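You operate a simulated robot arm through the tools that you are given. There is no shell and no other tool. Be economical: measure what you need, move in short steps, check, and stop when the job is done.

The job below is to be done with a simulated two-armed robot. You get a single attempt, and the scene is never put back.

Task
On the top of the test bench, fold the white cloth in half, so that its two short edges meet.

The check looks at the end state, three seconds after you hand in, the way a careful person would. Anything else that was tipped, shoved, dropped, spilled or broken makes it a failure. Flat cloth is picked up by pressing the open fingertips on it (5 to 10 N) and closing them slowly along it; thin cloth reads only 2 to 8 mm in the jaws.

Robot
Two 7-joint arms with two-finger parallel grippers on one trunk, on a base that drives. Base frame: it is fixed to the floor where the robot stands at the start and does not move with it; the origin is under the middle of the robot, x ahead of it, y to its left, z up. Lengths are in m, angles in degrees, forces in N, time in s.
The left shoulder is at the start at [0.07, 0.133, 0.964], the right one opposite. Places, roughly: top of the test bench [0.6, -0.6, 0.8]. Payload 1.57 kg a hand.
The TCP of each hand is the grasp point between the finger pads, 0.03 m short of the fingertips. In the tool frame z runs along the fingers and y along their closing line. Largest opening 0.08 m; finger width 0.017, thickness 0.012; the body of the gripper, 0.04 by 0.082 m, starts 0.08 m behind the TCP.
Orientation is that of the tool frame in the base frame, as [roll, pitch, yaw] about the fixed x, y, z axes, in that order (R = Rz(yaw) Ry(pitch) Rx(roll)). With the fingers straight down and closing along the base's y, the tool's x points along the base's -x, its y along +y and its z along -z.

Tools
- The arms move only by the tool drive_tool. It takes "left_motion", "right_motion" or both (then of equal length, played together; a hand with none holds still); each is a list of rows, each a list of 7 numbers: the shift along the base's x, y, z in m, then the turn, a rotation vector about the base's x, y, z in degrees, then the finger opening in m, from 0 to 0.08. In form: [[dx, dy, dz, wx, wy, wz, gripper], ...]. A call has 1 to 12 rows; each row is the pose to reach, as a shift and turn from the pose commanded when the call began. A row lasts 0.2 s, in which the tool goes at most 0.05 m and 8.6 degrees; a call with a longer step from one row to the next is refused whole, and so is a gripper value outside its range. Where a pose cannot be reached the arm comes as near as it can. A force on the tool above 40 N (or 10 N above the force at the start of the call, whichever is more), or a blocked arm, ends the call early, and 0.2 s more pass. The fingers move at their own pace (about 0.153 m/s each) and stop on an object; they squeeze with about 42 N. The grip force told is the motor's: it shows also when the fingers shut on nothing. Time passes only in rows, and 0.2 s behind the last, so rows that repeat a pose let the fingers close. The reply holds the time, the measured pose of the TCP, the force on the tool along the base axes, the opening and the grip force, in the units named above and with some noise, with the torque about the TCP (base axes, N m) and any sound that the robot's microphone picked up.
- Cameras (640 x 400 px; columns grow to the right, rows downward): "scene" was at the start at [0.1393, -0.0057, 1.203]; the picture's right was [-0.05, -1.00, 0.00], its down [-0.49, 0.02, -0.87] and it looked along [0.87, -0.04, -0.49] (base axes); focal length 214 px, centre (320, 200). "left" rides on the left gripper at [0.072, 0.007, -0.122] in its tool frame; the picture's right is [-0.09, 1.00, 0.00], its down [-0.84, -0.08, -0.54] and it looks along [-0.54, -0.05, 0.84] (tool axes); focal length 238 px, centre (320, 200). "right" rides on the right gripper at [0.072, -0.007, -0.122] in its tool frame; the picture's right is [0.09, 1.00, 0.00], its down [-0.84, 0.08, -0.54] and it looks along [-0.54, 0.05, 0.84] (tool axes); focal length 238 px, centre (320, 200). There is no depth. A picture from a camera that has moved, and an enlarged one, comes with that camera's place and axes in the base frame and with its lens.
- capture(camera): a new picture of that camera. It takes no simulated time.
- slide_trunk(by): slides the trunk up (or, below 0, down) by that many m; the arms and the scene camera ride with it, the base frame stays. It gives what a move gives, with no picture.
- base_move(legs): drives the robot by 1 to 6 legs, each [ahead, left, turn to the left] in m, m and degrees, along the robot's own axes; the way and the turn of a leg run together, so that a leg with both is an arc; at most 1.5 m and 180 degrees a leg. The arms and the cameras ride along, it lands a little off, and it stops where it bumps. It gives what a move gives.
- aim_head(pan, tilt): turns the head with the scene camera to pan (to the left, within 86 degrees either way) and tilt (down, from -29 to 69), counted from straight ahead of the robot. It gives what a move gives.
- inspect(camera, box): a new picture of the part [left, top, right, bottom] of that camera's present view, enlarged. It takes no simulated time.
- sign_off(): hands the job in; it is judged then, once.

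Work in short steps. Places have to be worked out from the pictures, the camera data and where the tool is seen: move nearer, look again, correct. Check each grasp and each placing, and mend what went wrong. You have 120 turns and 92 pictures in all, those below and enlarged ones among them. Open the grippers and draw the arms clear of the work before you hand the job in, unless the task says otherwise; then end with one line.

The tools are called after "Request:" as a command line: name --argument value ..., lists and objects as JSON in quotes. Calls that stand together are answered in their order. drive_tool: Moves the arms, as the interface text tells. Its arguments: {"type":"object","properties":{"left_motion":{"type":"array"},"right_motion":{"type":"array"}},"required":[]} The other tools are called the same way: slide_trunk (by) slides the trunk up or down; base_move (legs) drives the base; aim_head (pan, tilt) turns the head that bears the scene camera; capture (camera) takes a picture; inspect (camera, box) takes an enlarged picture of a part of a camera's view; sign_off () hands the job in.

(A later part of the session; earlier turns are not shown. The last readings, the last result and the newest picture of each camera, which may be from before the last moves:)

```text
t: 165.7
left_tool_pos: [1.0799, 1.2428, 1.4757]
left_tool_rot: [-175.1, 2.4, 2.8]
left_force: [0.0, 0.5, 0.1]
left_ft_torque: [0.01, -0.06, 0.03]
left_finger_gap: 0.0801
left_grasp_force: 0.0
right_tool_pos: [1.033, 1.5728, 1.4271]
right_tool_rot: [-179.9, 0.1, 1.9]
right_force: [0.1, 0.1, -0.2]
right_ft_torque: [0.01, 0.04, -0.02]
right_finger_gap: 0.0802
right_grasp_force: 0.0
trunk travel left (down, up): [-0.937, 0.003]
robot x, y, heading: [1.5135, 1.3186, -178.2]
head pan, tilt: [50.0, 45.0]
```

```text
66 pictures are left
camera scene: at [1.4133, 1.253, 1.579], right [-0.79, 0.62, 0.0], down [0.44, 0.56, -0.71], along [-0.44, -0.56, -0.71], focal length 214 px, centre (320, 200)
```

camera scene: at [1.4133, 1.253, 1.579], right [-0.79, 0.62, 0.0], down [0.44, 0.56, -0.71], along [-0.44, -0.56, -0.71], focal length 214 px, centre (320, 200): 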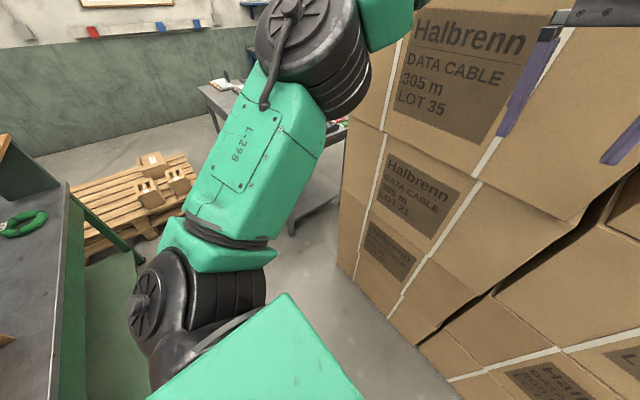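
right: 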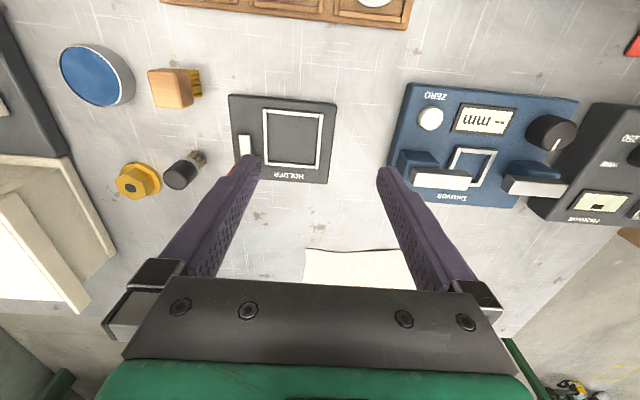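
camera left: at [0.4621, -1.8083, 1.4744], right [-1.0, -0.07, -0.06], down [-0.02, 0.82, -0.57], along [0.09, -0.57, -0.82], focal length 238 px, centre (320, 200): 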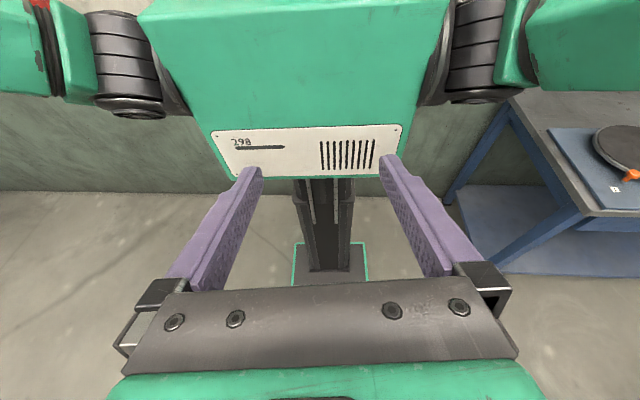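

Boxes' corner is at (0.8, 0.68) as expected. I'll slide left to y≈0.1 and square up to heading 180, staying at x≈1.5, then look at the cloth.

Request:
base_move --legs '[[0, 0, -1.8], [0, 1.22, 0]]'

Request:
aim_head --pan 15 --tilt 50

Request:
capture --camera "scene"

```text
t: 172.2
left_tool_pos: [1.0764, 0.0401, 1.4765]
left_tool_rot: [-175.2, 2.3, 0.7]
left_force: [-0.3, -0.1, 0.7]
left_ft_torque: [-0.02, 0.05, 0.02]
left_finger_gap: 0.08
left_grasp_force: 0.1
right_tool_pos: [1.0426, 0.3711, 1.4262]
right_tool_rot: [179.9, 0.0, -0.3]
right_force: [0.4, 0.0, -1.2]
right_ft_torque: [0.0, 0.02, -0.02]
right_finger_gap: 0.08
right_grasp_force: 0.1
trunk travel left (down, up): [-0.937, 0.003]
robot x, y, heading: [1.5156, 0.0972, 180.0]
head pan, tilt: [50.0, 45.0]
```

```text
t: 173.2
left_tool_pos: [1.0779, 0.0385, 1.4765]
left_tool_rot: [-175.0, 2.2, 0.6]
left_force: [0.5, -0.9, -0.8]
left_ft_torque: [0.01, -0.03, 0.02]
left_finger_gap: 0.08
left_grasp_force: 0.2
right_tool_pos: [1.0435, 0.3707, 1.426]
right_tool_rot: [179.9, 0.0, -0.2]
right_force: [0.2, -0.2, 0.8]
right_ft_torque: [-0.04, -0.01, 0.04]
right_finger_gap: 0.0802
right_grasp_force: 0.1
trunk travel left (down, up): [-0.937, 0.003]
robot x, y, heading: [1.5157, 0.1008, 179.9]
head pan, tilt: [15.0, 50.0]
```

```text
65 pictures are left
camera scene: at [1.3895, 0.0789, 1.5721], right [-0.26, 0.97, 0.0], down [0.74, 0.2, -0.64], along [-0.62, -0.17, -0.77], focal length 214 px, centre (320, 200)
```

scene: 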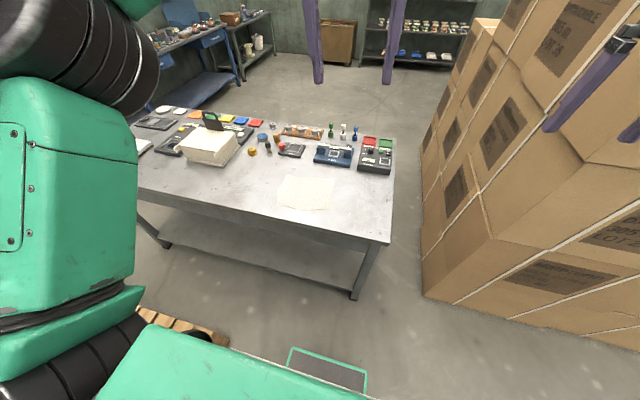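

I'm on the far side with clear access; base half-length ≈0.22. I'll drive ahead to x≈1.23 and view the cloth from above.

Request:
base_move --legs '[[0.28, 0, 0]]'

Request:
aim_head --pan 25 --tilt 60

Request:
capture --camera "scene"

```text
t: 175.2
left_tool_pos: [0.8, 0.0414, 1.4774]
left_tool_rot: [-175.1, 2.6, 0.4]
left_force: [0.9, -0.2, -0.2]
left_ft_torque: [-0.03, 0.01, 0.01]
left_finger_gap: 0.0797
left_grasp_force: 0.0
right_tool_pos: [0.7662, 0.3733, 1.4285]
right_tool_rot: [180.0, 0.3, -0.3]
right_force: [-0.4, 0.0, 0.4]
right_ft_torque: [0.0, 0.09, 0.0]
right_finger_gap: 0.08
right_grasp_force: 0.1
trunk travel left (down, up): [-0.937, 0.003]
robot x, y, heading: [1.236, 0.0988, 179.6]
head pan, tilt: [15.0, 50.0]
```

```text
t: 175.9
left_tool_pos: [0.7984, 0.0415, 1.4767]
left_tool_rot: [-175.2, 2.4, 0.4]
left_force: [0.3, -0.4, 0.5]
left_ft_torque: [0.02, 0.0, 0.0]
left_finger_gap: 0.0801
left_grasp_force: 0.0
right_tool_pos: [0.7632, 0.3727, 1.428]
right_tool_rot: [-180.0, 0.1, -0.5]
right_force: [-0.3, -0.7, -0.4]
right_ft_torque: [0.01, 0.02, 0.02]
right_finger_gap: 0.0801
right_grasp_force: 0.1
trunk travel left (down, up): [-0.937, 0.003]
robot x, y, heading: [1.234, 0.1013, 179.5]
head pan, tilt: [25.0, 60.0]
```

```text
64 pictures are left
camera scene: at [1.1231, 0.0723, 1.5597], right [-0.42, 0.91, 0.0], down [0.79, 0.36, -0.5], along [-0.46, -0.21, -0.87], focal length 214 px, centre (320, 200)
```

scene: 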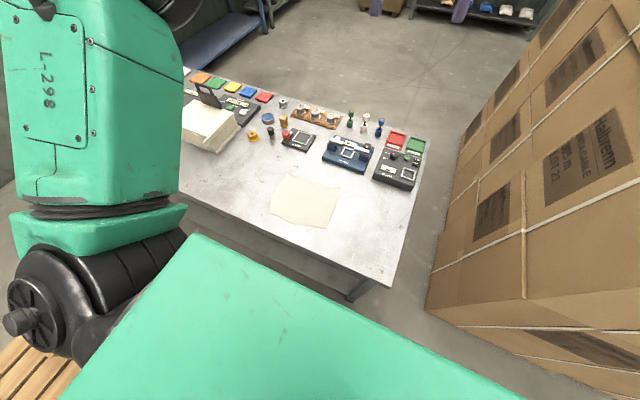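

Good view. I'll lower the trunk by 0.33 for working height and take an enlarged view of the cloth.

Request:
slide_trunk --by -0.33

Request:
capture --camera "scene"

Request:
capture --camera "left"

```text
t: 179.2
left_tool_pos: [0.7959, 0.042, 1.1459]
left_tool_rot: [-175.0, 2.3, 0.4]
left_force: [-0.1, 0.3, -0.1]
left_ft_torque: [-0.04, 0.01, -0.05]
left_finger_gap: 0.0799
left_grasp_force: 0.0
right_tool_pos: [0.7618, 0.3736, 1.0969]
right_tool_rot: [179.9, 0.0, -0.4]
right_force: [0.3, 0.1, 0.5]
right_ft_torque: [0.02, 0.02, -0.03]
right_finger_gap: 0.08
right_grasp_force: 0.1
trunk travel left (down, up): [-0.607, 0.333]
robot x, y, heading: [1.234, 0.1013, 179.5]
head pan, tilt: [25.0, 60.0]
```

```text
63 pictures are left
camera scene: at [1.1217, 0.0724, 1.2296], right [-0.42, 0.91, 0.0], down [0.79, 0.36, -0.5], along [-0.45, -0.21, -0.87], focal length 214 px, centre (320, 200)
```

scene: 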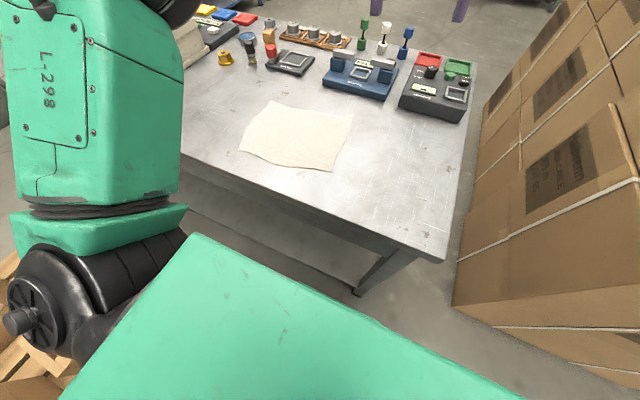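

```text
62 pictures are left
camera left: at [0.8735, 0.0236, 1.2646], right [-0.09, -0.99, -0.08], down [-0.81, 0.02, 0.58], along [-0.57, 0.12, -0.81], focal length 238 px, centre (320, 200)
```

left: 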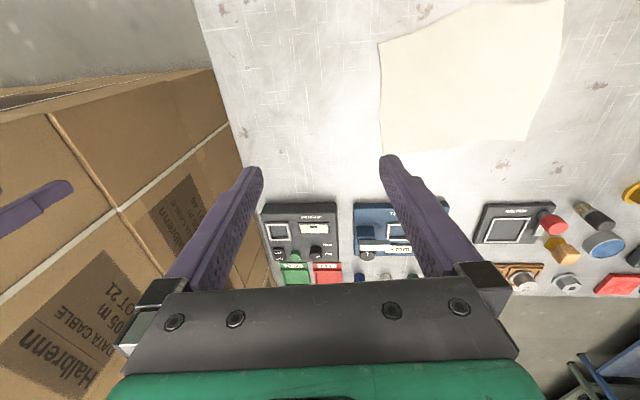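

Triangulating from the two cameras gives a bench top z≈0.855 and corners near A(0.853,-0.025), B(0.672,-0.04), C(0.70,-0.273), D(0.885,-0.243); short edges are AB and CD. I'll shift the base to y≈-0.1, x≈1.18 so the right hand can take C and the left D.

Request:
base_move --legs '[[0, 0.2, 0], [0.05, 0, 0]]'

Request:
aim_head --pan 8 --tilt 60

Request:
capture --camera "scene"

Request:
capture --camera "left"

Request:
capture --camera "right"

```text
t: 181.3
left_tool_pos: [0.7457, -0.1554, 1.1486]
left_tool_rot: [-175.1, 2.5, 0.2]
left_force: [-0.3, -0.1, -0.2]
left_ft_torque: [0.02, -0.05, -0.02]
left_finger_gap: 0.08
left_grasp_force: 0.0
right_tool_pos: [0.7131, 0.1754, 1.0985]
right_tool_rot: [179.9, 0.2, -0.6]
right_force: [0.1, -0.2, 0.5]
right_ft_torque: [-0.01, 0.02, 0.01]
right_finger_gap: 0.08
right_grasp_force: 0.0
trunk travel left (down, up): [-0.607, 0.333]
robot x, y, heading: [1.1821, -0.0968, 179.5]
head pan, tilt: [25.0, 60.0]
```

```text
t: 182.1
left_tool_pos: [0.7426, -0.1559, 1.1462]
left_tool_rot: [-175.2, 2.3, 0.3]
left_force: [0.8, 0.0, -0.3]
left_ft_torque: [-0.03, 0.01, 0.0]
left_finger_gap: 0.0799
left_grasp_force: 0.1
right_tool_pos: [0.7094, 0.1748, 1.0976]
right_tool_rot: [179.9, 0.0, -0.5]
right_force: [0.2, -0.3, -1.6]
right_ft_torque: [0.01, 0.01, 0.03]
right_finger_gap: 0.08
right_grasp_force: 0.1
trunk travel left (down, up): [-0.607, 0.333]
robot x, y, heading: [1.1817, -0.0963, 179.5]
head pan, tilt: [8.0, 60.0]
```

```text
61 pictures are left
camera scene: at [1.0632, -0.1077, 1.2295], right [-0.13, 0.99, 0.0], down [0.86, 0.11, -0.5], along [-0.5, -0.07, -0.87], focal length 214 px, centre (320, 200)
```

scene: 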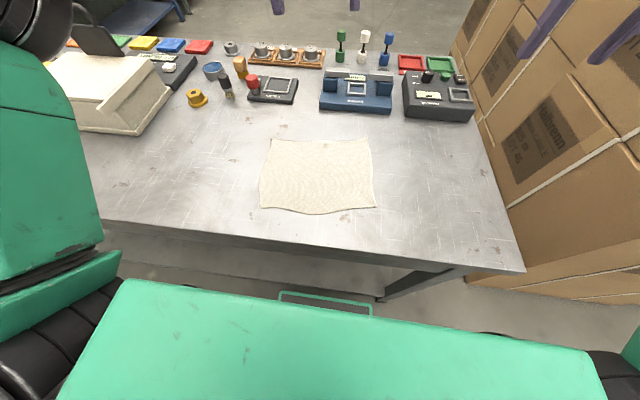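

```text
60 pictures are left
camera left: at [0.8204, -0.1745, 1.2645], right [-0.09, -0.99, -0.08], down [-0.81, 0.03, 0.58], along [-0.57, 0.12, -0.81], focal length 238 px, centre (320, 200)
```

left: 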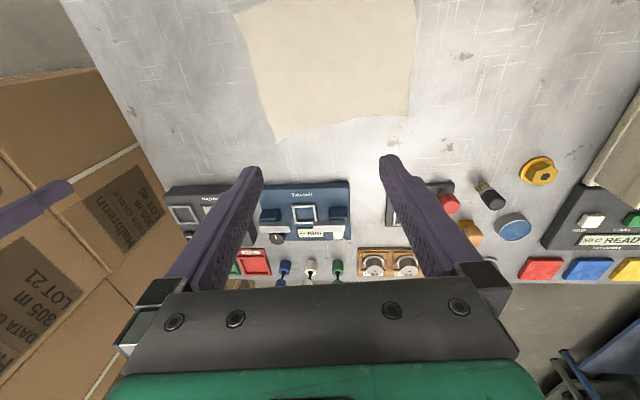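

```text
59 pictures are left
camera right: at [0.7825, 0.1804, 1.22], right [0.08, -1.0, 0.0], down [-0.84, -0.07, 0.54], along [-0.54, -0.05, -0.84], focal length 238 px, centre (320, 200)
```

right: 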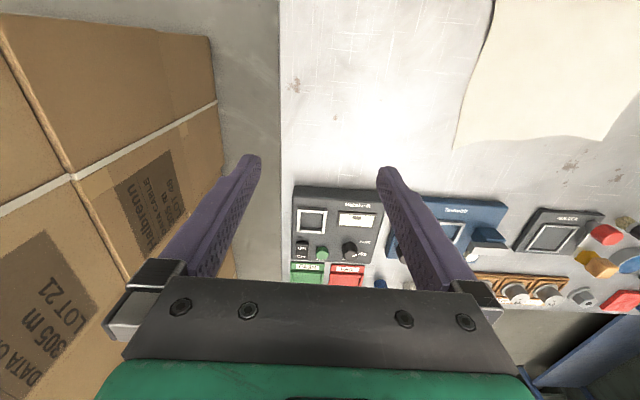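

Corner estimates agree (C(0.699,-0.276), D(0.883,-0.248), edge CD ~9° off x). I'll pinch edge CD near each corner with jaws closing along the edge. First: level the left hand and shift it toward D while it stays high.

Request:
drive_tool --left_motion '[[0.02, -0.02, 0, -2.5, -1.2, 0, 0.08], [0.05, -0.04, -0.01, -4.9, -2.4, 0, 0.08], [0.08, -0.065, -0.02, -4.9, -2.4, 0, 0.08], [0.109, -0.0885, -0.04, -4.9, -2.4, 0, 0.08]]'

Request:
drive_tool --left_motion '[[0, 0, -0.01, 0, 0, -8.1, 0.05], [0, 0, -0.02, 0, 0, -16.2, 0.05], [0, 0, -0.03, 0, 0, -24.3, 0.05], [0, 0, -0.04, 0, 0, -32.4, 0.05], [0, 0, -0.05, 0, 0, -40.5, 0.05], [0, 0, -0.06, 0, 0, -48.6, 0.05], [0, 0, -0.07, 0, 0, -56.7, 0.05], [0, 0, -0.08, 0, 0, -64.8, 0.05], [0, 0, -0.09, 0, 0, -72.9, 0.05], [0, 0, -0.1, 0, 0, -81.3, 0.05]]' --right_motion '[[0, 0, 0, 0, 0, -8.1, 0.05], [0, 0, 0, 0, 0, -16.2, 0.05], [0, 0, 0, 0, 0, -24.3, 0.05], [0, 0, 0, 0, 0, -32.4, 0.05], [0, 0, 0, 0, 0, -40.5, 0.05], [0, 0, 0, 0, 0, -48.6, 0.05], [0, 0, 0, 0, 0, -56.7, 0.05], [0, 0, 0, 0, 0, -64.8, 0.05], [0, 0, 0, 0, 0, -72.9, 0.05], [0, 0, 0, 0, 0, -80.8, 0.05]]'

Request:
capture --camera "left"

Request:
capture --camera "scene"

```text
t: 183.1
left_tool_pos: [0.8552, -0.2484, 1.107]
left_tool_rot: [-179.9, -0.1, 0.1]
left_force: [-0.2, -0.8, 0.2]
left_ft_torque: [0.02, -0.01, 0.02]
left_finger_gap: 0.08
left_grasp_force: 0.0
right_tool_pos: [0.7117, 0.1736, 1.0983]
right_tool_rot: [-180.0, 0.1, -0.7]
right_force: [0.3, -0.6, 0.7]
right_ft_torque: [0.03, 0.0, -0.05]
right_finger_gap: 0.08
right_grasp_force: 0.0
trunk travel left (down, up): [-0.607, 0.333]
robot x, y, heading: [1.184, -0.0988, 179.6]
head pan, tilt: [8.0, 60.0]
```

```text
t: 185.3
left_tool_pos: [0.9291, -0.1798, 0.9901]
left_tool_rot: [-180.0, 0.0, -81.2]
left_force: [-0.3, 0.6, -0.8]
left_ft_torque: [-0.02, -0.01, 0.03]
left_finger_gap: 0.0498
left_grasp_force: 0.0
left hand out of reach, approached as far as the arm can: row 7, 8, 9, 10
right_tool_pos: [0.7111, 0.1764, 1.0972]
right_tool_rot: [179.9, 0.0, -81.5]
right_force: [0.3, 0.3, -0.2]
right_ft_torque: [-0.02, 0.05, 0.0]
right_finger_gap: 0.05
right_grasp_force: 0.0
trunk travel left (down, up): [-0.607, 0.333]
robot x, y, heading: [1.1816, -0.1002, 179.5]
head pan, tilt: [8.0, 60.0]
```

```text
58 pictures are left
camera left: at [0.935, -0.254, 1.112], right [-1.0, -0.06, 0.0], down [-0.05, 0.84, 0.54], along [-0.03, 0.54, -0.84], focal length 238 px, centre (320, 200)
```

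left: 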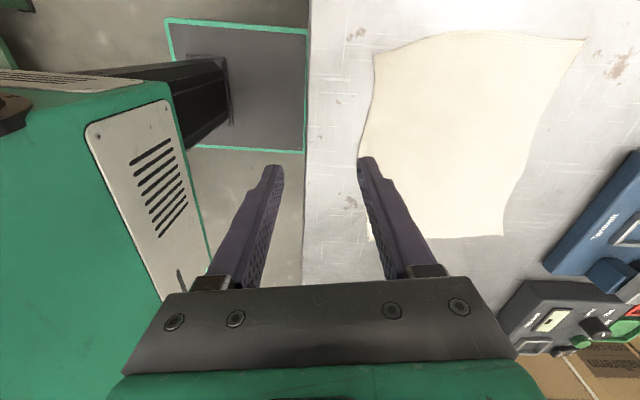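

```text
57 pictures are left
camera scene: at [1.0638, -0.1068, 1.2296], right [-0.13, 0.99, 0.0], down [0.86, 0.11, -0.5], along [-0.5, -0.07, -0.87], focal length 214 px, centre (320, 200)
```

scene: 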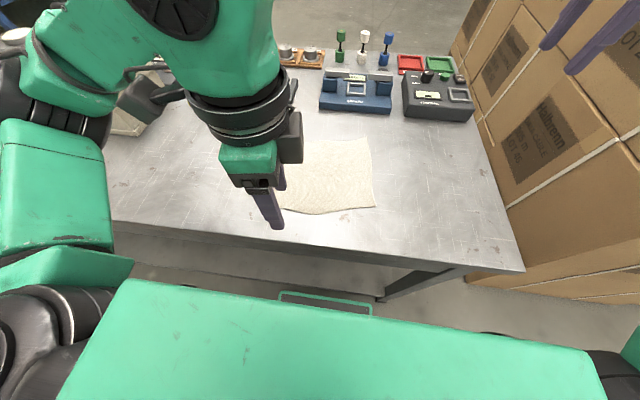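

The left hand ran out of joint range so close to the body. I'll raise the trunk 0.12 to give the elbow room and re-solve toward the point above D.

Request:
slide_trunk --by 0.12

Request:
drive_tool --left_motion '[[-0.025, -0.02, -0.02, 0, 0, 0, 0.05], [-0.05, -0.04, -0.04, 0, 0, 0, 0.05], [-0.075, -0.065, -0.06, 0, 0, 0, 0.05], [-0.077, -0.065, -0.09, 0, 0, 0, 0.05], [-0.077, -0.065, -0.12, 0, 0, 0, 0.05]]'

```text
t: 186.8
left_tool_pos: [0.9271, -0.1818, 1.1105]
left_tool_rot: [179.9, 0.1, -81.2]
left_force: [0.5, -0.5, 0.1]
left_ft_torque: [-0.02, 0.02, -0.01]
left_finger_gap: 0.0501
left_grasp_force: 0.0
right_tool_pos: [0.7098, 0.1754, 1.2175]
right_tool_rot: [179.9, 0.2, -81.4]
right_force: [-0.1, 0.3, 0.0]
right_ft_torque: [-0.02, 0.0, 0.03]
right_finger_gap: 0.0499
right_grasp_force: 0.1
trunk travel left (down, up): [-0.727, 0.213]
robot x, y, heading: [1.1798, -0.0988, 179.5]
head pan, tilt: [8.0, 60.0]
```

```text
t: 188.0
left_tool_pos: [0.928, -0.1856, 1.0557]
left_tool_rot: [-180.0, -0.1, -81.0]
left_force: [0.1, -0.3, 0.2]
left_ft_torque: [-0.01, 0.03, 0.02]
left_finger_gap: 0.0501
left_grasp_force: 0.0
left hand out of reach, approached as far as the arm can: row 1, 2, 3, 4, 5
right_tool_pos: [0.7115, 0.1751, 1.2176]
right_tool_rot: [179.9, 0.0, -81.4]
right_force: [-0.1, -0.5, 0.3]
right_ft_torque: [-0.02, -0.01, 0.01]
right_finger_gap: 0.0499
right_grasp_force: 0.1
trunk travel left (down, up): [-0.727, 0.213]
robot x, y, heading: [1.1853, -0.096, 179.4]
head pan, tilt: [8.0, 60.0]
```

Position fails at this yaw — a wrist limit. The equivalent yaw +99° is the alternative, so I'll turn the left hand the other way over D.

Request:
drive_tool --left_motion '[[0, 0, 0, 0, 0, 8.2, 0.05], [0, 0, 0, 0, 0, 16.4, 0.05], [0, 0, 0, 0, 0, 24.6, 0.05], [0, 0, 0, 0, 0, 32.8, 0.05], [0, 0, 0, 0, 0, 41, 0.05], [0, 0, 0, 0, 0, 49.2, 0.05], [0, 0, 0, 0, 0, 57.4, 0.05], [0, 0, 0, 0, 0, 65.6, 0.05], [0, 0, 0, 0, 0, 73.8, 0.05], [0, 0, 0, 0, 0, 82, 0.05], [0, 0, 0, 0, 0, 90, 0.05]]'

Request:
drive_tool --left_motion '[[0, 0, 0, 0, 0, 8.2, 0.05], [0, 0, 0, 0, 0, 16.4, 0.05], [0, 0, 0, 0, 0, 24.6, 0.05], [0, 0, 0, 0, 0, 32.8, 0.05], [0, 0, 0, 0, 0, 41, 0.05], [0, 0, 0, 0, 0, 49.2, 0.05], [0, 0, 0, 0, 0, 57.4, 0.05], [0, 0, 0, 0, 0, 65.6, 0.05], [0, 0, 0, 0, 0, 73.8, 0.05], [0, 0, 0, 0, 0, 82, 0.05], [0, 0, 0, 0, 0, 90, 0.05]]'

```text
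t: 190.4
left_tool_pos: [0.9307, -0.1859, 1.0597]
left_tool_rot: [180.0, -0.1, 9.2]
left_force: [0.4, -0.3, 1.1]
left_ft_torque: [-0.03, 0.0, -0.02]
left_finger_gap: 0.0499
left_grasp_force: 0.0
right_tool_pos: [0.7099, 0.1754, 1.2163]
right_tool_rot: [-179.9, 0.1, -81.5]
right_force: [-0.2, 0.1, 0.1]
right_ft_torque: [0.0, 0.0, 0.02]
right_finger_gap: 0.0502
right_grasp_force: 0.0
trunk travel left (down, up): [-0.727, 0.213]
robot x, y, heading: [1.1825, -0.0978, 179.2]
head pan, tilt: [8.0, 60.0]
```

```text
t: 192.8
left_tool_pos: [0.9307, -0.1857, 1.0597]
left_tool_rot: [180.0, -0.1, 99.1]
left_force: [1.2, 0.2, 0.0]
left_ft_torque: [-0.04, 0.0, -0.01]
left_finger_gap: 0.05
left_grasp_force: 0.1
right_tool_pos: [0.7102, 0.1759, 1.2181]
right_tool_rot: [180.0, 0.1, -81.4]
right_force: [0.1, 0.1, -1.2]
right_ft_torque: [0.02, -0.02, 0.02]
right_finger_gap: 0.05
right_grasp_force: 0.1
trunk travel left (down, up): [-0.727, 0.213]
robot x, y, heading: [1.1829, -0.1013, 179.4]
head pan, tilt: [8.0, 60.0]
```

Yaw +99 works. Now move the left hand over the D pinch point and down to z≈0.95, checking it is reachable, and view.

Request:
drive_tool --left_motion '[[-0.026, -0.02, -0.03, 0, 0, 0, 0.04], [-0.052, -0.04, -0.06, 0, 0, 0, 0.04], [-0.0785, -0.0588, -0.085, 0, 0, 0, 0.04], [-0.0785, -0.0588, -0.11, 0, 0, 0, 0.04]]'

Request:
capture --camera "left"

Request:
capture --camera "scene"

```text
t: 193.8
left_tool_pos: [0.8522, -0.2454, 0.9501]
left_tool_rot: [-180.0, 0.0, 98.9]
left_force: [-0.2, -0.2, 0.3]
left_ft_torque: [0.02, -0.02, -0.02]
left_finger_gap: 0.0401
left_grasp_force: 0.0
right_tool_pos: [0.7106, 0.1749, 1.2169]
right_tool_rot: [-179.9, 0.0, -81.3]
right_force: [-0.5, -0.2, -0.2]
right_ft_torque: [0.0, 0.02, 0.0]
right_finger_gap: 0.0496
right_grasp_force: 0.1
trunk travel left (down, up): [-0.727, 0.213]
robot x, y, heading: [1.1831, -0.0981, 179.7]
head pan, tilt: [8.0, 60.0]
```

```text
56 pictures are left
camera left: at [0.8488, -0.1745, 1.0716], right [1.0, 0.06, 0.0], down [0.05, -0.84, 0.54], along [0.03, -0.54, -0.84], focal length 238 px, centre (320, 200)
```

left: 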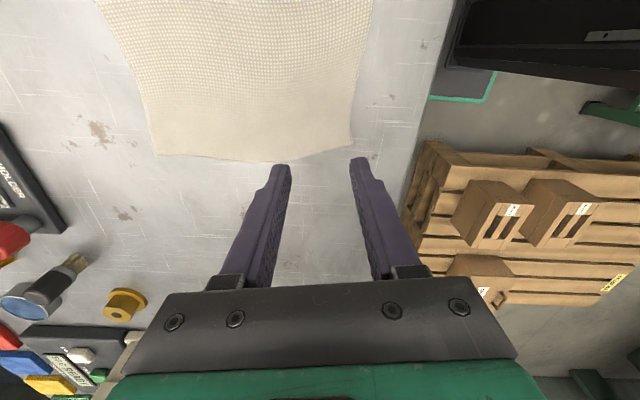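

```text
55 pictures are left
camera scene: at [1.0636, -0.1078, 1.3495], right [-0.13, 0.99, 0.0], down [0.86, 0.11, -0.5], along [-0.5, -0.07, -0.87], focal length 214 px, centre (320, 200)
```

scene: 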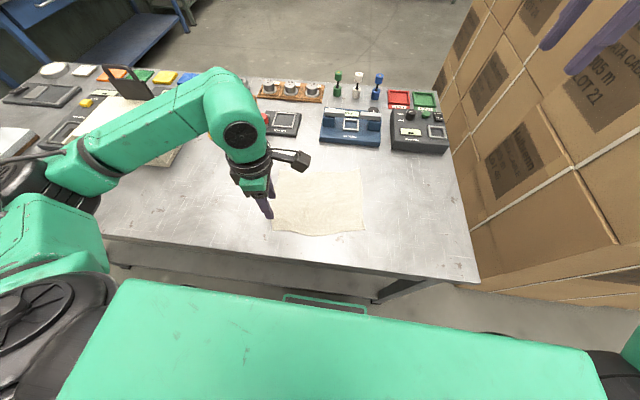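

From the left wrist camera: D≈(0.8815,-0.252), edge bulges to y≈-0.2725 mid, C≈(0.694,-0.271). The left arm comes from the −y side, leaving room. I'll bring the right hand part-way toward C and check clearance.

Request:
drive_tool --right_motion '[[0.002, -0.04, -0.01, 0, 0, 0, 0.04], [0.004, -0.08, -0.02, 0, 0, -1, 0.04], [0.006, -0.12, -0.03, 0, 0, -2, 0.04], [0.008, -0.16, -0.04, 0, 0, -3, 0.04], [0.01, -0.2, -0.05, 0, 0, -4, 0.04], [0.012, -0.24, -0.06, 0, 0, -5, 0.04], [0.013, -0.28, -0.07, 0, 0, -6, 0.04]]'

Request:
capture --camera "scene"

Request:
capture --camera "right"

```text
t: 195.4
left_tool_pos: [0.8518, -0.246, 0.9489]
left_tool_rot: [179.9, -0.1, 98.9]
left_force: [-0.3, -0.3, -0.2]
left_ft_torque: [-0.03, 0.02, 0.01]
left_finger_gap: 0.04
left_grasp_force: 0.0
right_tool_pos: [0.7259, -0.1072, 1.1468]
right_tool_rot: [180.0, 0.2, -87.5]
right_force: [-0.1, -0.9, -0.1]
right_ft_torque: [0.04, 0.0, -0.01]
right_finger_gap: 0.0403
right_grasp_force: 0.0
trunk travel left (down, up): [-0.727, 0.213]
robot x, y, heading: [1.184, -0.1019, 179.5]
head pan, tilt: [8.0, 60.0]
```

```text
54 pictures are left
camera scene: at [1.0634, -0.1103, 1.3495], right [-0.13, 0.99, 0.0], down [0.86, 0.11, -0.5], along [-0.5, -0.06, -0.87], focal length 214 px, centre (320, 200)
```

scene: 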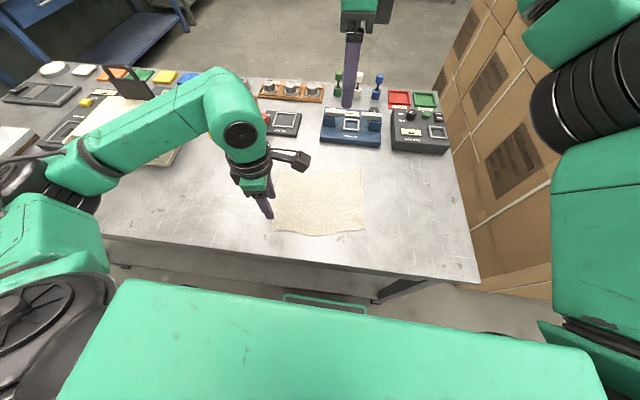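

```text
53 pictures are left
camera right: at [0.7348, -0.1798, 1.2692], right [-0.99, -0.14, 0.0], down [-0.11, 0.83, 0.54], along [-0.07, 0.54, -0.84], focal length 238 px, centre (320, 200)
```

right: 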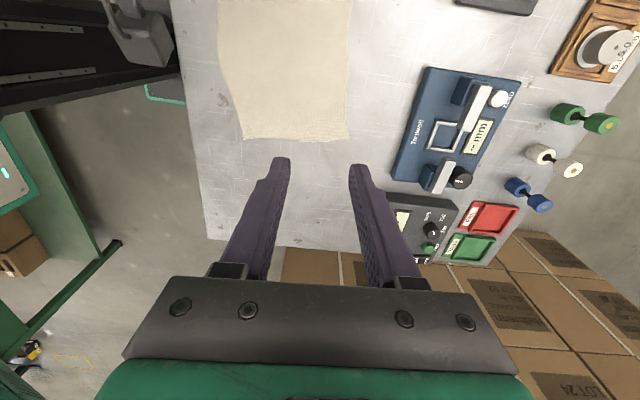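

AB from the right camera: B(0.667,-0.047), A(0.855,-0.023). No conflict visible; continue the right hand to above C's pinch point.

Request:
drive_tool --right_motion '[[-0.001, -0.04, -0.01, 0, 0, 0, 0.04], [-0.001, -0.08, -0.02, 0, 0, 0, 0.04], [-0.002, -0.12, -0.04, 0, 0, 0, 0.04], [-0.002, -0.156, -0.06, 0, 0, 0, 0.04], [-0.002, -0.156, -0.1, 0, 0, 0, 0.04], [-0.002, -0.156, -0.147, 0, 0, 0, 0.04], [-0.002, -0.156, -0.19, 0, 0, 0, 0.04]]'

Request:
capture --camera "scene"

Request:
capture --camera "left"

Request:
capture --camera "right"

```text
t: 197.0
left_tool_pos: [0.852, -0.2448, 0.9502]
left_tool_rot: [-180.0, -0.1, 98.9]
left_force: [0.1, -0.1, 0.2]
left_ft_torque: [-0.03, 0.01, -0.02]
left_finger_gap: 0.0398
left_grasp_force: 0.1
right_tool_pos: [0.724, -0.2538, 0.9582]
right_tool_rot: [179.8, -0.1, -87.4]
right_force: [0.7, 0.1, -0.4]
right_ft_torque: [0.01, 0.0, -0.02]
right_finger_gap: 0.0402
right_grasp_force: 0.0
right hand out of reach, approached as far as the arm can: row 4, 5, 6, 7
trunk travel left (down, up): [-0.727, 0.213]
robot x, y, heading: [1.1842, -0.1023, 179.4]
head pan, tilt: [8.0, 60.0]
```

```text
52 pictures are left
camera scene: at [1.0631, -0.1078, 1.3495], right [-0.13, 0.99, 0.0], down [0.86, 0.11, -0.5], along [-0.5, -0.07, -0.87], focal length 214 px, centre (320, 200)
```

scene: 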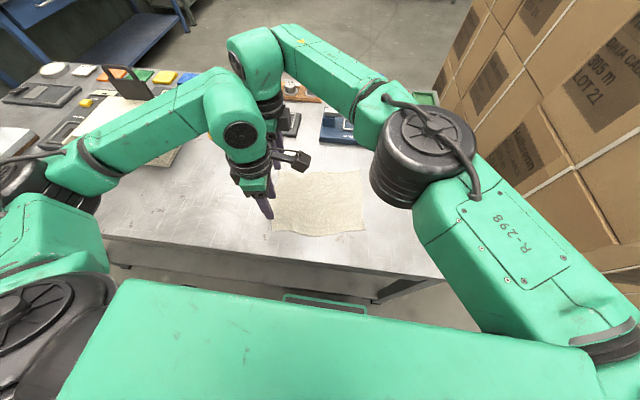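

```text
51 pictures are left
camera left: at [0.8487, -0.1741, 1.0718], right [1.0, 0.06, 0.0], down [0.05, -0.84, 0.54], along [0.03, -0.54, -0.84], focal length 238 px, centre (320, 200)
```

left: 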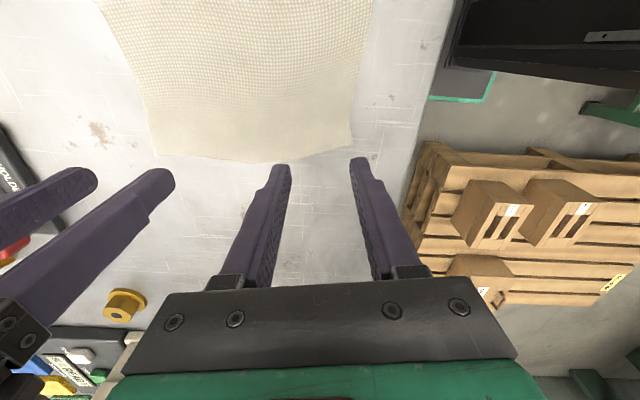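

```text
50 pictures are left
camera right: at [0.7339, -0.326, 1.081], right [-0.99, -0.14, 0.0], down [-0.11, 0.83, 0.54], along [-0.08, 0.54, -0.84], focal length 238 px, centre (320, 200)
```

right: 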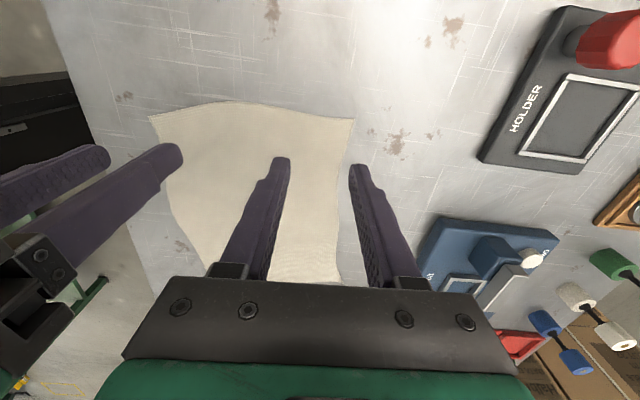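

Both hands sit side by side safely; the right is ~1 cm short in y. Averages: C(0.693,-0.273), D(0.8805,-0.2515). I'll shift the base 3 cm left for reach.

Request:
base_move --legs '[[0, 0.035, 0]]'

```text
t: 197.8
left_tool_pos: [0.8532, -0.2751, 0.9502]
left_tool_rot: [179.9, 0.3, 98.8]
left_force: [0.0, 0.6, 0.6]
left_ft_torque: [0.01, 0.01, -0.01]
left_finger_gap: 0.04
left_grasp_force: 0.0
right_tool_pos: [0.7224, -0.2836, 0.9588]
right_tool_rot: [179.8, -0.3, -87.4]
right_force: [-0.4, 0.2, -0.5]
right_ft_torque: [-0.04, -0.03, -0.01]
right_finger_gap: 0.0399
right_grasp_force: 0.1
trunk travel left (down, up): [-0.727, 0.213]
robot x, y, heading: [1.1822, -0.1332, 179.9]
head pan, tilt: [8.0, 60.0]
```

Now both hands go over their pinch points with 0.03 opening, fingertips ~2 cm above the cloth.

Request:
drive_tool --left_motion '[[-0.001, 0.01, 0, 0, 0, 2, 0.03], [-0.003, 0.021, -0.01, 0, 0, 5, 0.03], [-0.003, 0.021, -0.03, 0, 0, 5, 0.03], [-0.003, 0.021, -0.045, 0, 0, 5, 0.03]]' --right_motion '[[0, 0.01, 0, 0, 0, 0, 0.03], [0, 0.018, -0.01, 0, 0, 0, 0.03], [0, 0.018, -0.035, 0, 0, 0, 0.03], [0, 0.018, -0.054, 0, 0, 0, 0.03]]'

Request:
capture --camera "left"

Request:
capture --camera "right"

```text
t: 198.8
left_tool_pos: [0.8494, -0.2581, 0.9057]
left_tool_rot: [179.9, -0.1, 103.9]
left_force: [-0.3, 0.2, 0.1]
left_ft_torque: [-0.04, 0.01, 0.0]
left_finger_gap: 0.0298
left_grasp_force: 0.0
right_tool_pos: [0.7218, -0.2685, 0.9053]
right_tool_rot: [179.8, -0.1, -87.4]
right_force: [0.0, 0.9, 0.0]
right_ft_torque: [0.0, -0.01, -0.02]
right_finger_gap: 0.0302
right_grasp_force: 0.2
trunk travel left (down, up): [-0.727, 0.213]
robot x, y, heading: [1.1827, -0.1319, 179.2]
head pan, tilt: [8.0, 60.0]
```

```text
49 pictures are left
camera left: at [0.8392, -0.1883, 1.0276], right [0.99, 0.15, 0.0], down [0.13, -0.83, 0.54], along [0.08, -0.54, -0.84], focal length 238 px, centre (320, 200)
```

left: 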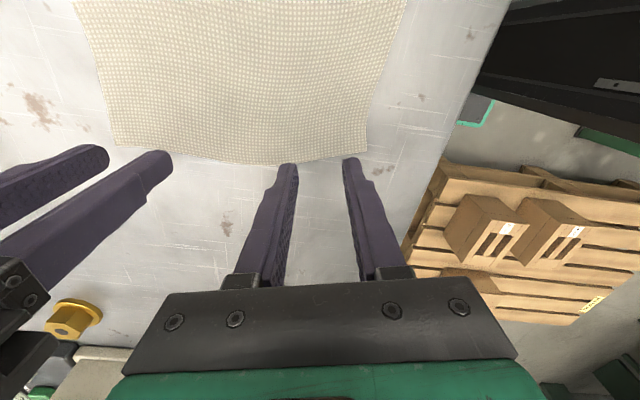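

```text
48 pictures are left
camera right: at [0.7322, -0.3405, 1.0278], right [-0.99, -0.14, 0.0], down [-0.11, 0.83, 0.54], along [-0.08, 0.54, -0.84], focal length 238 px, centre (320, 200)
```

right: 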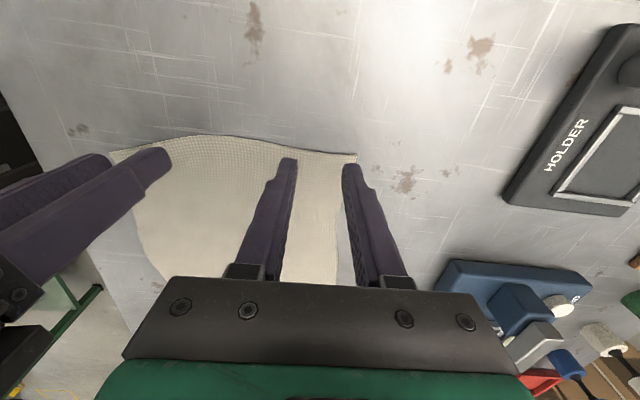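

Projecting the tips: left centre is ~3.5 mm inside the edge and right ~5.5 mm; I want ~8 mm. I'll adjust slightly and descend most of the way.

Request:
drive_tool --left_motion '[[-0.004, 0.006, 0, 0, 0, 0, 0.03], [-0.004, 0.006, -0.008, 0, 0, 0, 0.03], [-0.004, 0.006, -0.014, 0, 0, 0, 0.03], [-0.004, 0.006, -0.016, 0, 0, 0, 0.03]]' --right_motion '[[0.003, 0.003, 0, 0, 0, 0, 0.03], [0.003, 0.003, -0.008, 0, 0, 0, 0.03], [0.003, 0.003, -0.014, 0, 0, 0, 0.03], [0.003, 0.003, -0.016, 0, 0, 0, 0.03]]'

```text
t: 199.8
left_tool_pos: [0.8451, -0.2538, 0.8892]
left_tool_rot: [-179.9, 0.0, 103.9]
left_force: [-0.3, 0.0, 0.2]
left_ft_torque: [-0.03, -0.01, 0.01]
left_finger_gap: 0.0301
left_grasp_force: 0.1
right_tool_pos: [0.7253, -0.266, 0.8889]
right_tool_rot: [179.7, -0.1, -87.3]
right_force: [-0.1, 0.6, 0.2]
right_ft_torque: [-0.01, 0.0, -0.01]
right_finger_gap: 0.0297
right_grasp_force: 0.0
trunk travel left (down, up): [-0.727, 0.213]
robot x, y, heading: [1.1838, -0.135, 179.5]
head pan, tilt: [8.0, 60.0]
```

No contact yet at TCP z 0.889. I'll creep down 2 mm per row, both hands.

Request:
drive_tool --left_motion '[[0, 0, -0.002, 0, 0, 0, 0.03], [0, 0, -0.004, 0, 0, 0, 0.03]]' --right_motion '[[0, 0, -0.002, 0, 0, 0, 0.03], [0, 0, -0.004, 0, 0, 0, 0.03]]'

```text
t: 200.4
left_tool_pos: [0.8443, -0.2513, 0.8845]
left_tool_rot: [180.0, 0.0, 103.9]
left_force: [-0.8, 0.1, 0.3]
left_ft_torque: [0.0, 0.0, 0.0]
left_finger_gap: 0.0299
left_grasp_force: 0.1
right_tool_pos: [0.7263, -0.2672, 0.8851]
right_tool_rot: [179.9, -0.1, -87.4]
right_force: [0.5, -0.1, -0.4]
right_ft_torque: [-0.01, 0.0, 0.0]
right_finger_gap: 0.0301
right_grasp_force: 0.0
trunk travel left (down, up): [-0.727, 0.213]
robot x, y, heading: [1.1813, -0.1321, 179.4]
head pan, tilt: [8.0, 60.0]
```

No force yet; continue.

Request:
drive_tool --left_motion '[[0, 0, -0.002, 0, 0, 0, 0.03], [0, 0, -0.004, 0, 0, 0, 0.03]]' --right_motion '[[0, 0, -0.002, 0, 0, 0, 0.03], [0, 0, -0.004, 0, 0, 0, 0.03]]'

Request:
capture --camera "left"

```text
t: 201.1
left_tool_pos: [0.8456, -0.2522, 0.8812]
left_tool_rot: [-179.8, -0.1, 103.8]
left_force: [-1.9, 0.1, 10.6]
left_ft_torque: [-0.02, -0.06, 0.02]
left_finger_gap: 0.0296
left_grasp_force: 0.0
right_tool_pos: [0.726, -0.2667, 0.8807]
right_tool_rot: [179.7, -0.1, -87.4]
right_force: [1.0, -1.1, 4.2]
right_ft_torque: [-0.01, 0.0, -0.01]
right_finger_gap: 0.0298
right_grasp_force: 0.0
trunk travel left (down, up): [-0.727, 0.213]
robot x, y, heading: [1.1827, -0.1334, 179.5]
head pan, tilt: [8.0, 60.0]
```

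```text
47 pictures are left
camera left: at [0.8366, -0.1817, 1.0039], right [0.99, 0.15, 0.0], down [0.13, -0.83, 0.54], along [0.08, -0.53, -0.84], focal length 238 px, centre (320, 200)
```

left: 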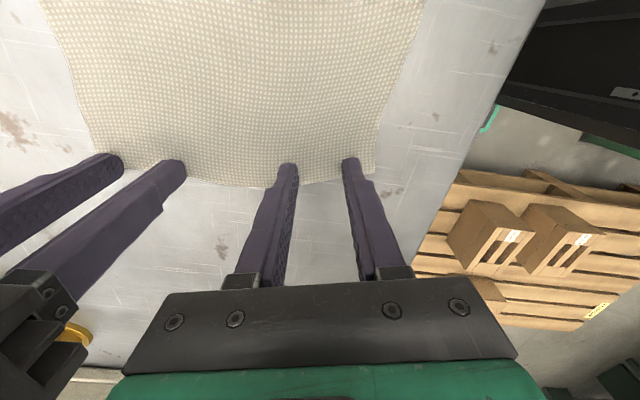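

Contact: left 10.6 N, right 4.2 N, tips on the cloth inside the edge. Now close slowly along it.

Request:
drive_tool --left_motion '[[0, 0, 0.0005, 0, 0, 0, 0.027], [0, 0, 0.0005, 0, 0, 0, 0.024], [0, 0, 0.0005, 0, 0, 0, 0.021], [0, 0, 0.0005, 0, 0, 0, 0.018], [0, 0, 0.0005, 0, 0, 0, 0.015], [0, 0, 0.0005, 0, 0, 0, 0.012], [0, 0, 0.0005, 0, 0, 0, 0.009], [0, 0, 0.0005, 0, 0, 0, 0.006], [0, 0, 0.0005, 0, 0, 0, 0.003], [0, 0, 0.0005, 0, 0, 0, 0], [0, 0, 0.0005, 0, 0, 0, 0]]' --right_motion '[[0, 0, -0.001, 0, 0, 0, 0.027], [0, 0, -0.001, 0, 0, 0, 0.024], [0, 0, -0.001, 0, 0, 0, 0.021], [0, 0, -0.001, 0, 0, 0, 0.018], [0, 0, -0.001, 0, 0, 0, 0.015], [0, 0, -0.001, 0, 0, 0, 0.012], [0, 0, -0.001, 0, 0, 0, 0.009], [0, 0, -0.001, 0, 0, 0, 0.006], [0, 0, -0.001, 0, 0, 0, 0.003], [0, 0, -0.001, 0, 0, 0, 0], [0, 0, -0.001, 0, 0, 0, 0]]'

Request:
capture --camera "left"

Request:
capture --camera "right"

```text
t: 203.4
left_tool_pos: [0.8468, -0.2504, 0.8818]
left_tool_rot: [-179.9, 0.0, 103.8]
left_force: [-0.4, -0.1, -0.6]
left_ft_torque: [-0.02, -0.03, 0.0]
left_finger_gap: 0.0
left_grasp_force: 21.2
right_tool_pos: [0.7274, -0.2656, 0.8822]
right_tool_rot: [179.7, -0.2, -87.4]
right_force: [-1.1, -0.6, 18.3]
right_ft_torque: [0.0, -0.02, 0.06]
right_finger_gap: 0.002
right_grasp_force: 24.1
trunk travel left (down, up): [-0.727, 0.213]
robot x, y, heading: [1.1825, -0.1318, 179.4]
head pan, tilt: [8.0, 60.0]
```

```text
46 pictures are left
camera left: at [0.8378, -0.1811, 1.0044], right [0.99, 0.15, 0.0], down [0.13, -0.83, 0.54], along [0.08, -0.54, -0.84], focal length 238 px, centre (320, 200)
```

left: 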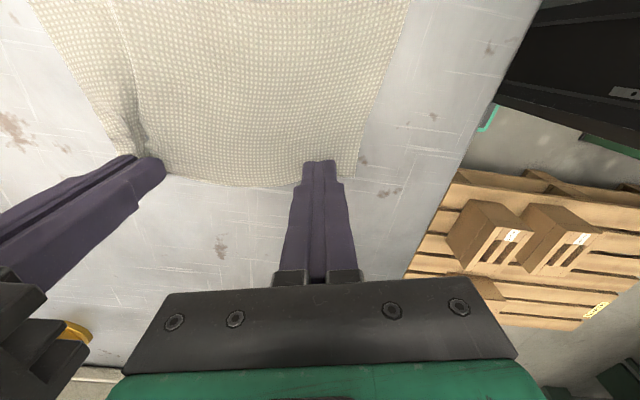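

```text
45 pictures are left
camera right: at [0.7386, -0.3383, 1.0044], right [-0.99, -0.14, 0.01], down [-0.11, 0.83, 0.54], along [-0.08, 0.54, -0.84], focal length 238 px, centre (320, 200)
```

right: 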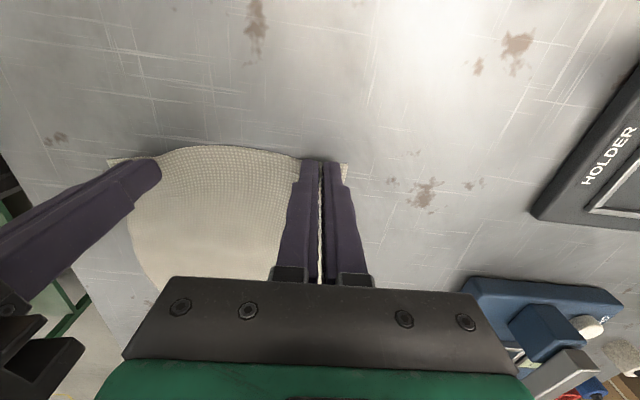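

The right hand has the cloth (2 mm gap, cloth seen between fingers). The left slipped shut on nothing; I'll reopen it just above the cloth and press again, harder.

Request:
drive_tool --left_motion '[[0, 0, 0.006, 0, 0, 0, 0.0], [-0.003, 0, 0.006, 0, 0, 0, 0.03], [-0.003, 0, 0.002, 0, 0, 0, 0.03], [-0.003, 0, 0.0, 0, 0, 0, 0.03], [-0.003, 0, -0.0015, 0, 0, 0, 0.03]]'

```text
t: 204.7
left_tool_pos: [0.8454, -0.2507, 0.8798]
left_tool_rot: [-179.8, -0.2, 103.9]
left_force: [0.4, -1.8, 16.3]
left_ft_torque: [-0.04, -0.27, -0.03]
left_finger_gap: 0.0302
left_grasp_force: 0.1
right_tool_pos: [0.7278, -0.2662, 0.8814]
right_tool_rot: [179.6, 0.0, -87.4]
right_force: [-1.5, -1.2, 12.7]
right_ft_torque: [0.01, 0.01, -0.01]
right_finger_gap: 0.0022
right_grasp_force: 23.9
trunk travel left (down, up): [-0.727, 0.213]
robot x, y, heading: [1.1856, -0.1319, 179.3]
head pan, tilt: [8.0, 60.0]
```

Pressing 16 N; a touch lighter, then close slowly.

Request:
drive_tool --left_motion '[[0, 0, 0.0005, 0, 0, 0, 0.027], [0, 0, 0.0005, 0, 0, 0, 0.024], [0, 0, 0.0005, 0, 0, 0, 0.021], [0, 0, 0.0005, 0, 0, 0, 0.018], [0, 0, 0.0005, 0, 0, 0, 0.015], [0, 0, 0.0005, 0, 0, 0, 0.012], [0, 0, 0.0005, 0, 0, 0, 0.009], [0, 0, 0.0005, 0, 0, 0, 0.006], [0, 0, 0.0005, 0, 0, 0, 0.003], [0, 0, 0.0005, 0, 0, 0, 0], [0, 0, 0.0005, 0, 0, 0, 0]]'

Request:
capture --camera "left"

```text
t: 207.1
left_tool_pos: [0.8453, -0.2506, 0.8815]
left_tool_rot: [-179.7, -0.1, 103.9]
left_force: [-1.5, 0.3, 26.4]
left_ft_torque: [-0.05, -0.02, -0.01]
left_finger_gap: 0.002
left_grasp_force: 23.9
right_tool_pos: [0.7282, -0.2655, 0.8815]
right_tool_rot: [179.7, -0.1, -87.4]
right_force: [2.1, -0.5, 4.0]
right_ft_torque: [0.02, -0.11, 0.02]
right_finger_gap: 0.0023
right_grasp_force: 23.6
trunk travel left (down, up): [-0.727, 0.213]
robot x, y, heading: [1.1768, -0.1351, 179.2]
head pan, tilt: [8.0, 60.0]
```

```text
44 pictures are left
camera left: at [0.8357, -0.1811, 1.0037], right [0.99, 0.15, 0.0], down [0.13, -0.83, 0.54], along [0.08, -0.54, -0.84], focal length 238 px, centre (320, 200)
```

left: 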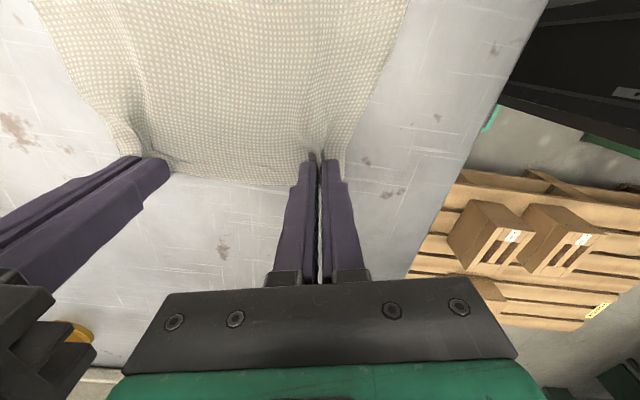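

Both hands hold the cloth (2 mm gaps). Lift together ~7.5 cm and check the grip.

Request:
drive_tool --left_motion '[[0, 0.002, 0.015, 0, 0, 0, 0], [0, 0.004, 0.03, 0, 0, 0, 0], [0, 0.007, 0.045, 0, 0, 0, 0], [0, 0.01, 0.06, 0, 0, 0, 0], [0, 0.015, 0.075, 0, 0, 0, 0]]' --right_motion '[[0, 0.002, 0.015, 0, 0, 0, 0], [0, 0.004, 0.03, 0, 0, 0, 0], [0, 0.007, 0.045, 0, 0, 0, 0], [0, 0.01, 0.06, 0, 0, 0, 0], [0, 0.015, 0.075, 0, 0, 0, 0]]'

Request:
capture --camera "scene"

Request:
capture --camera "right"

```text
t: 208.2
left_tool_pos: [0.8433, -0.236, 0.9566]
left_tool_rot: [179.9, 0.0, 103.8]
left_force: [-1.4, -0.8, 0.0]
left_ft_torque: [-0.04, 0.04, -0.02]
left_finger_gap: 0.002
left_grasp_force: 23.7
right_tool_pos: [0.7262, -0.2522, 0.9554]
right_tool_rot: [179.8, -0.2, -87.5]
right_force: [1.7, 0.2, 0.2]
right_ft_torque: [0.01, -0.04, 0.02]
right_finger_gap: 0.0019
right_grasp_force: 23.7
trunk travel left (down, up): [-0.727, 0.213]
robot x, y, heading: [1.1811, -0.1322, 179.3]
head pan, tilt: [8.0, 60.0]
```

```text
43 pictures are left
camera scene: at [1.0638, -0.1415, 1.3495], right [-0.13, 0.99, 0.0], down [0.86, 0.11, -0.5], along [-0.5, -0.07, -0.87], focal length 214 px, centre (320, 200)
```

scene: 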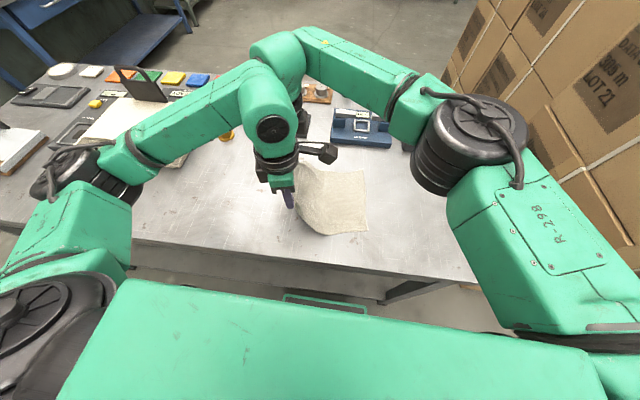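

```text
42 pictures are left
camera right: at [0.737, -0.3241, 1.0787], right [-0.99, -0.14, 0.0], down [-0.11, 0.83, 0.54], along [-0.08, 0.54, -0.84], focal length 238 px, centre (320, 200)
```

right: 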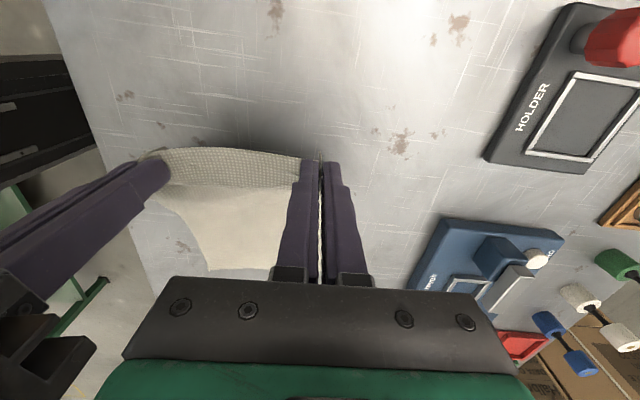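

The edge is lifted cleanly and both grips hold. Now I'll carry it over by driving the base right (+y) 0.185 m, arms fixed.

Request:
base_move --legs '[[0, -0.185, 0]]'

Request:
capture --camera "scene"

Request:
capture --camera "right"

Request:
capture --camera "left"

```text
t: 209.8
left_tool_pos: [0.8448, -0.0574, 0.9568]
left_tool_rot: [180.0, 0.0, 103.9]
left_force: [-1.0, 0.0, 0.1]
left_ft_torque: [-0.01, 0.05, 0.01]
left_finger_gap: 0.002
left_grasp_force: 23.7
right_tool_pos: [0.7284, -0.0715, 0.9555]
right_tool_rot: [179.8, 0.1, -87.5]
right_force: [0.5, 0.5, 0.6]
right_ft_torque: [-0.03, -0.01, 0.01]
right_finger_gap: 0.0018
right_grasp_force: 23.7
trunk travel left (down, up): [-0.727, 0.213]
robot x, y, heading: [1.1827, 0.0486, 179.7]
head pan, tilt: [8.0, 60.0]
```

```text
41 pictures are left
camera scene: at [1.0649, 0.038, 1.3495], right [-0.13, 0.99, 0.0], down [0.86, 0.11, -0.5], along [-0.5, -0.06, -0.87], focal length 214 px, centre (320, 200)
```

scene: 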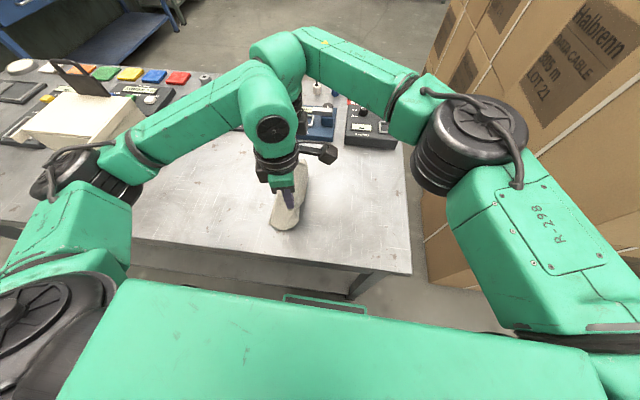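

```text
40 pictures are left
camera right: at [0.7386, -0.1444, 1.078], right [-0.99, -0.14, 0.0], down [-0.11, 0.83, 0.54], along [-0.08, 0.54, -0.84], focal length 238 px, centre (320, 200)
```

right: 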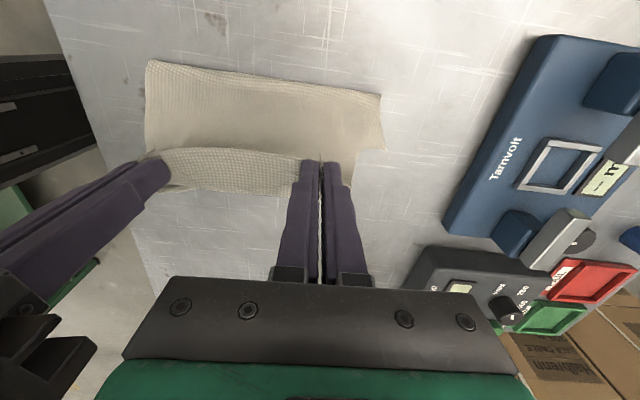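

```text
39 pictures are left
camera left: at [0.8345, 0.0133, 1.0778], right [0.99, 0.15, 0.0], down [0.13, -0.83, 0.54], along [0.08, -0.53, -0.84], focal length 238 px, centre (320, 200)
```

left: 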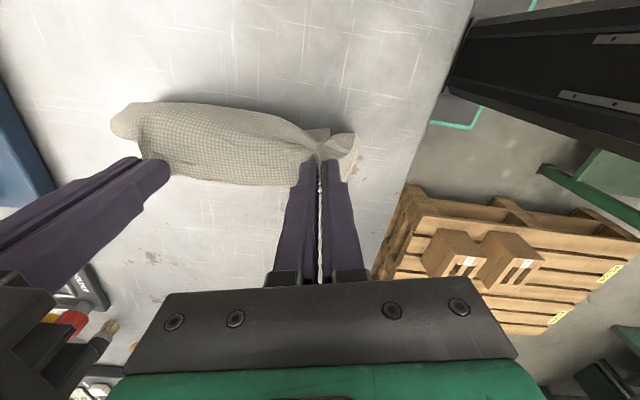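

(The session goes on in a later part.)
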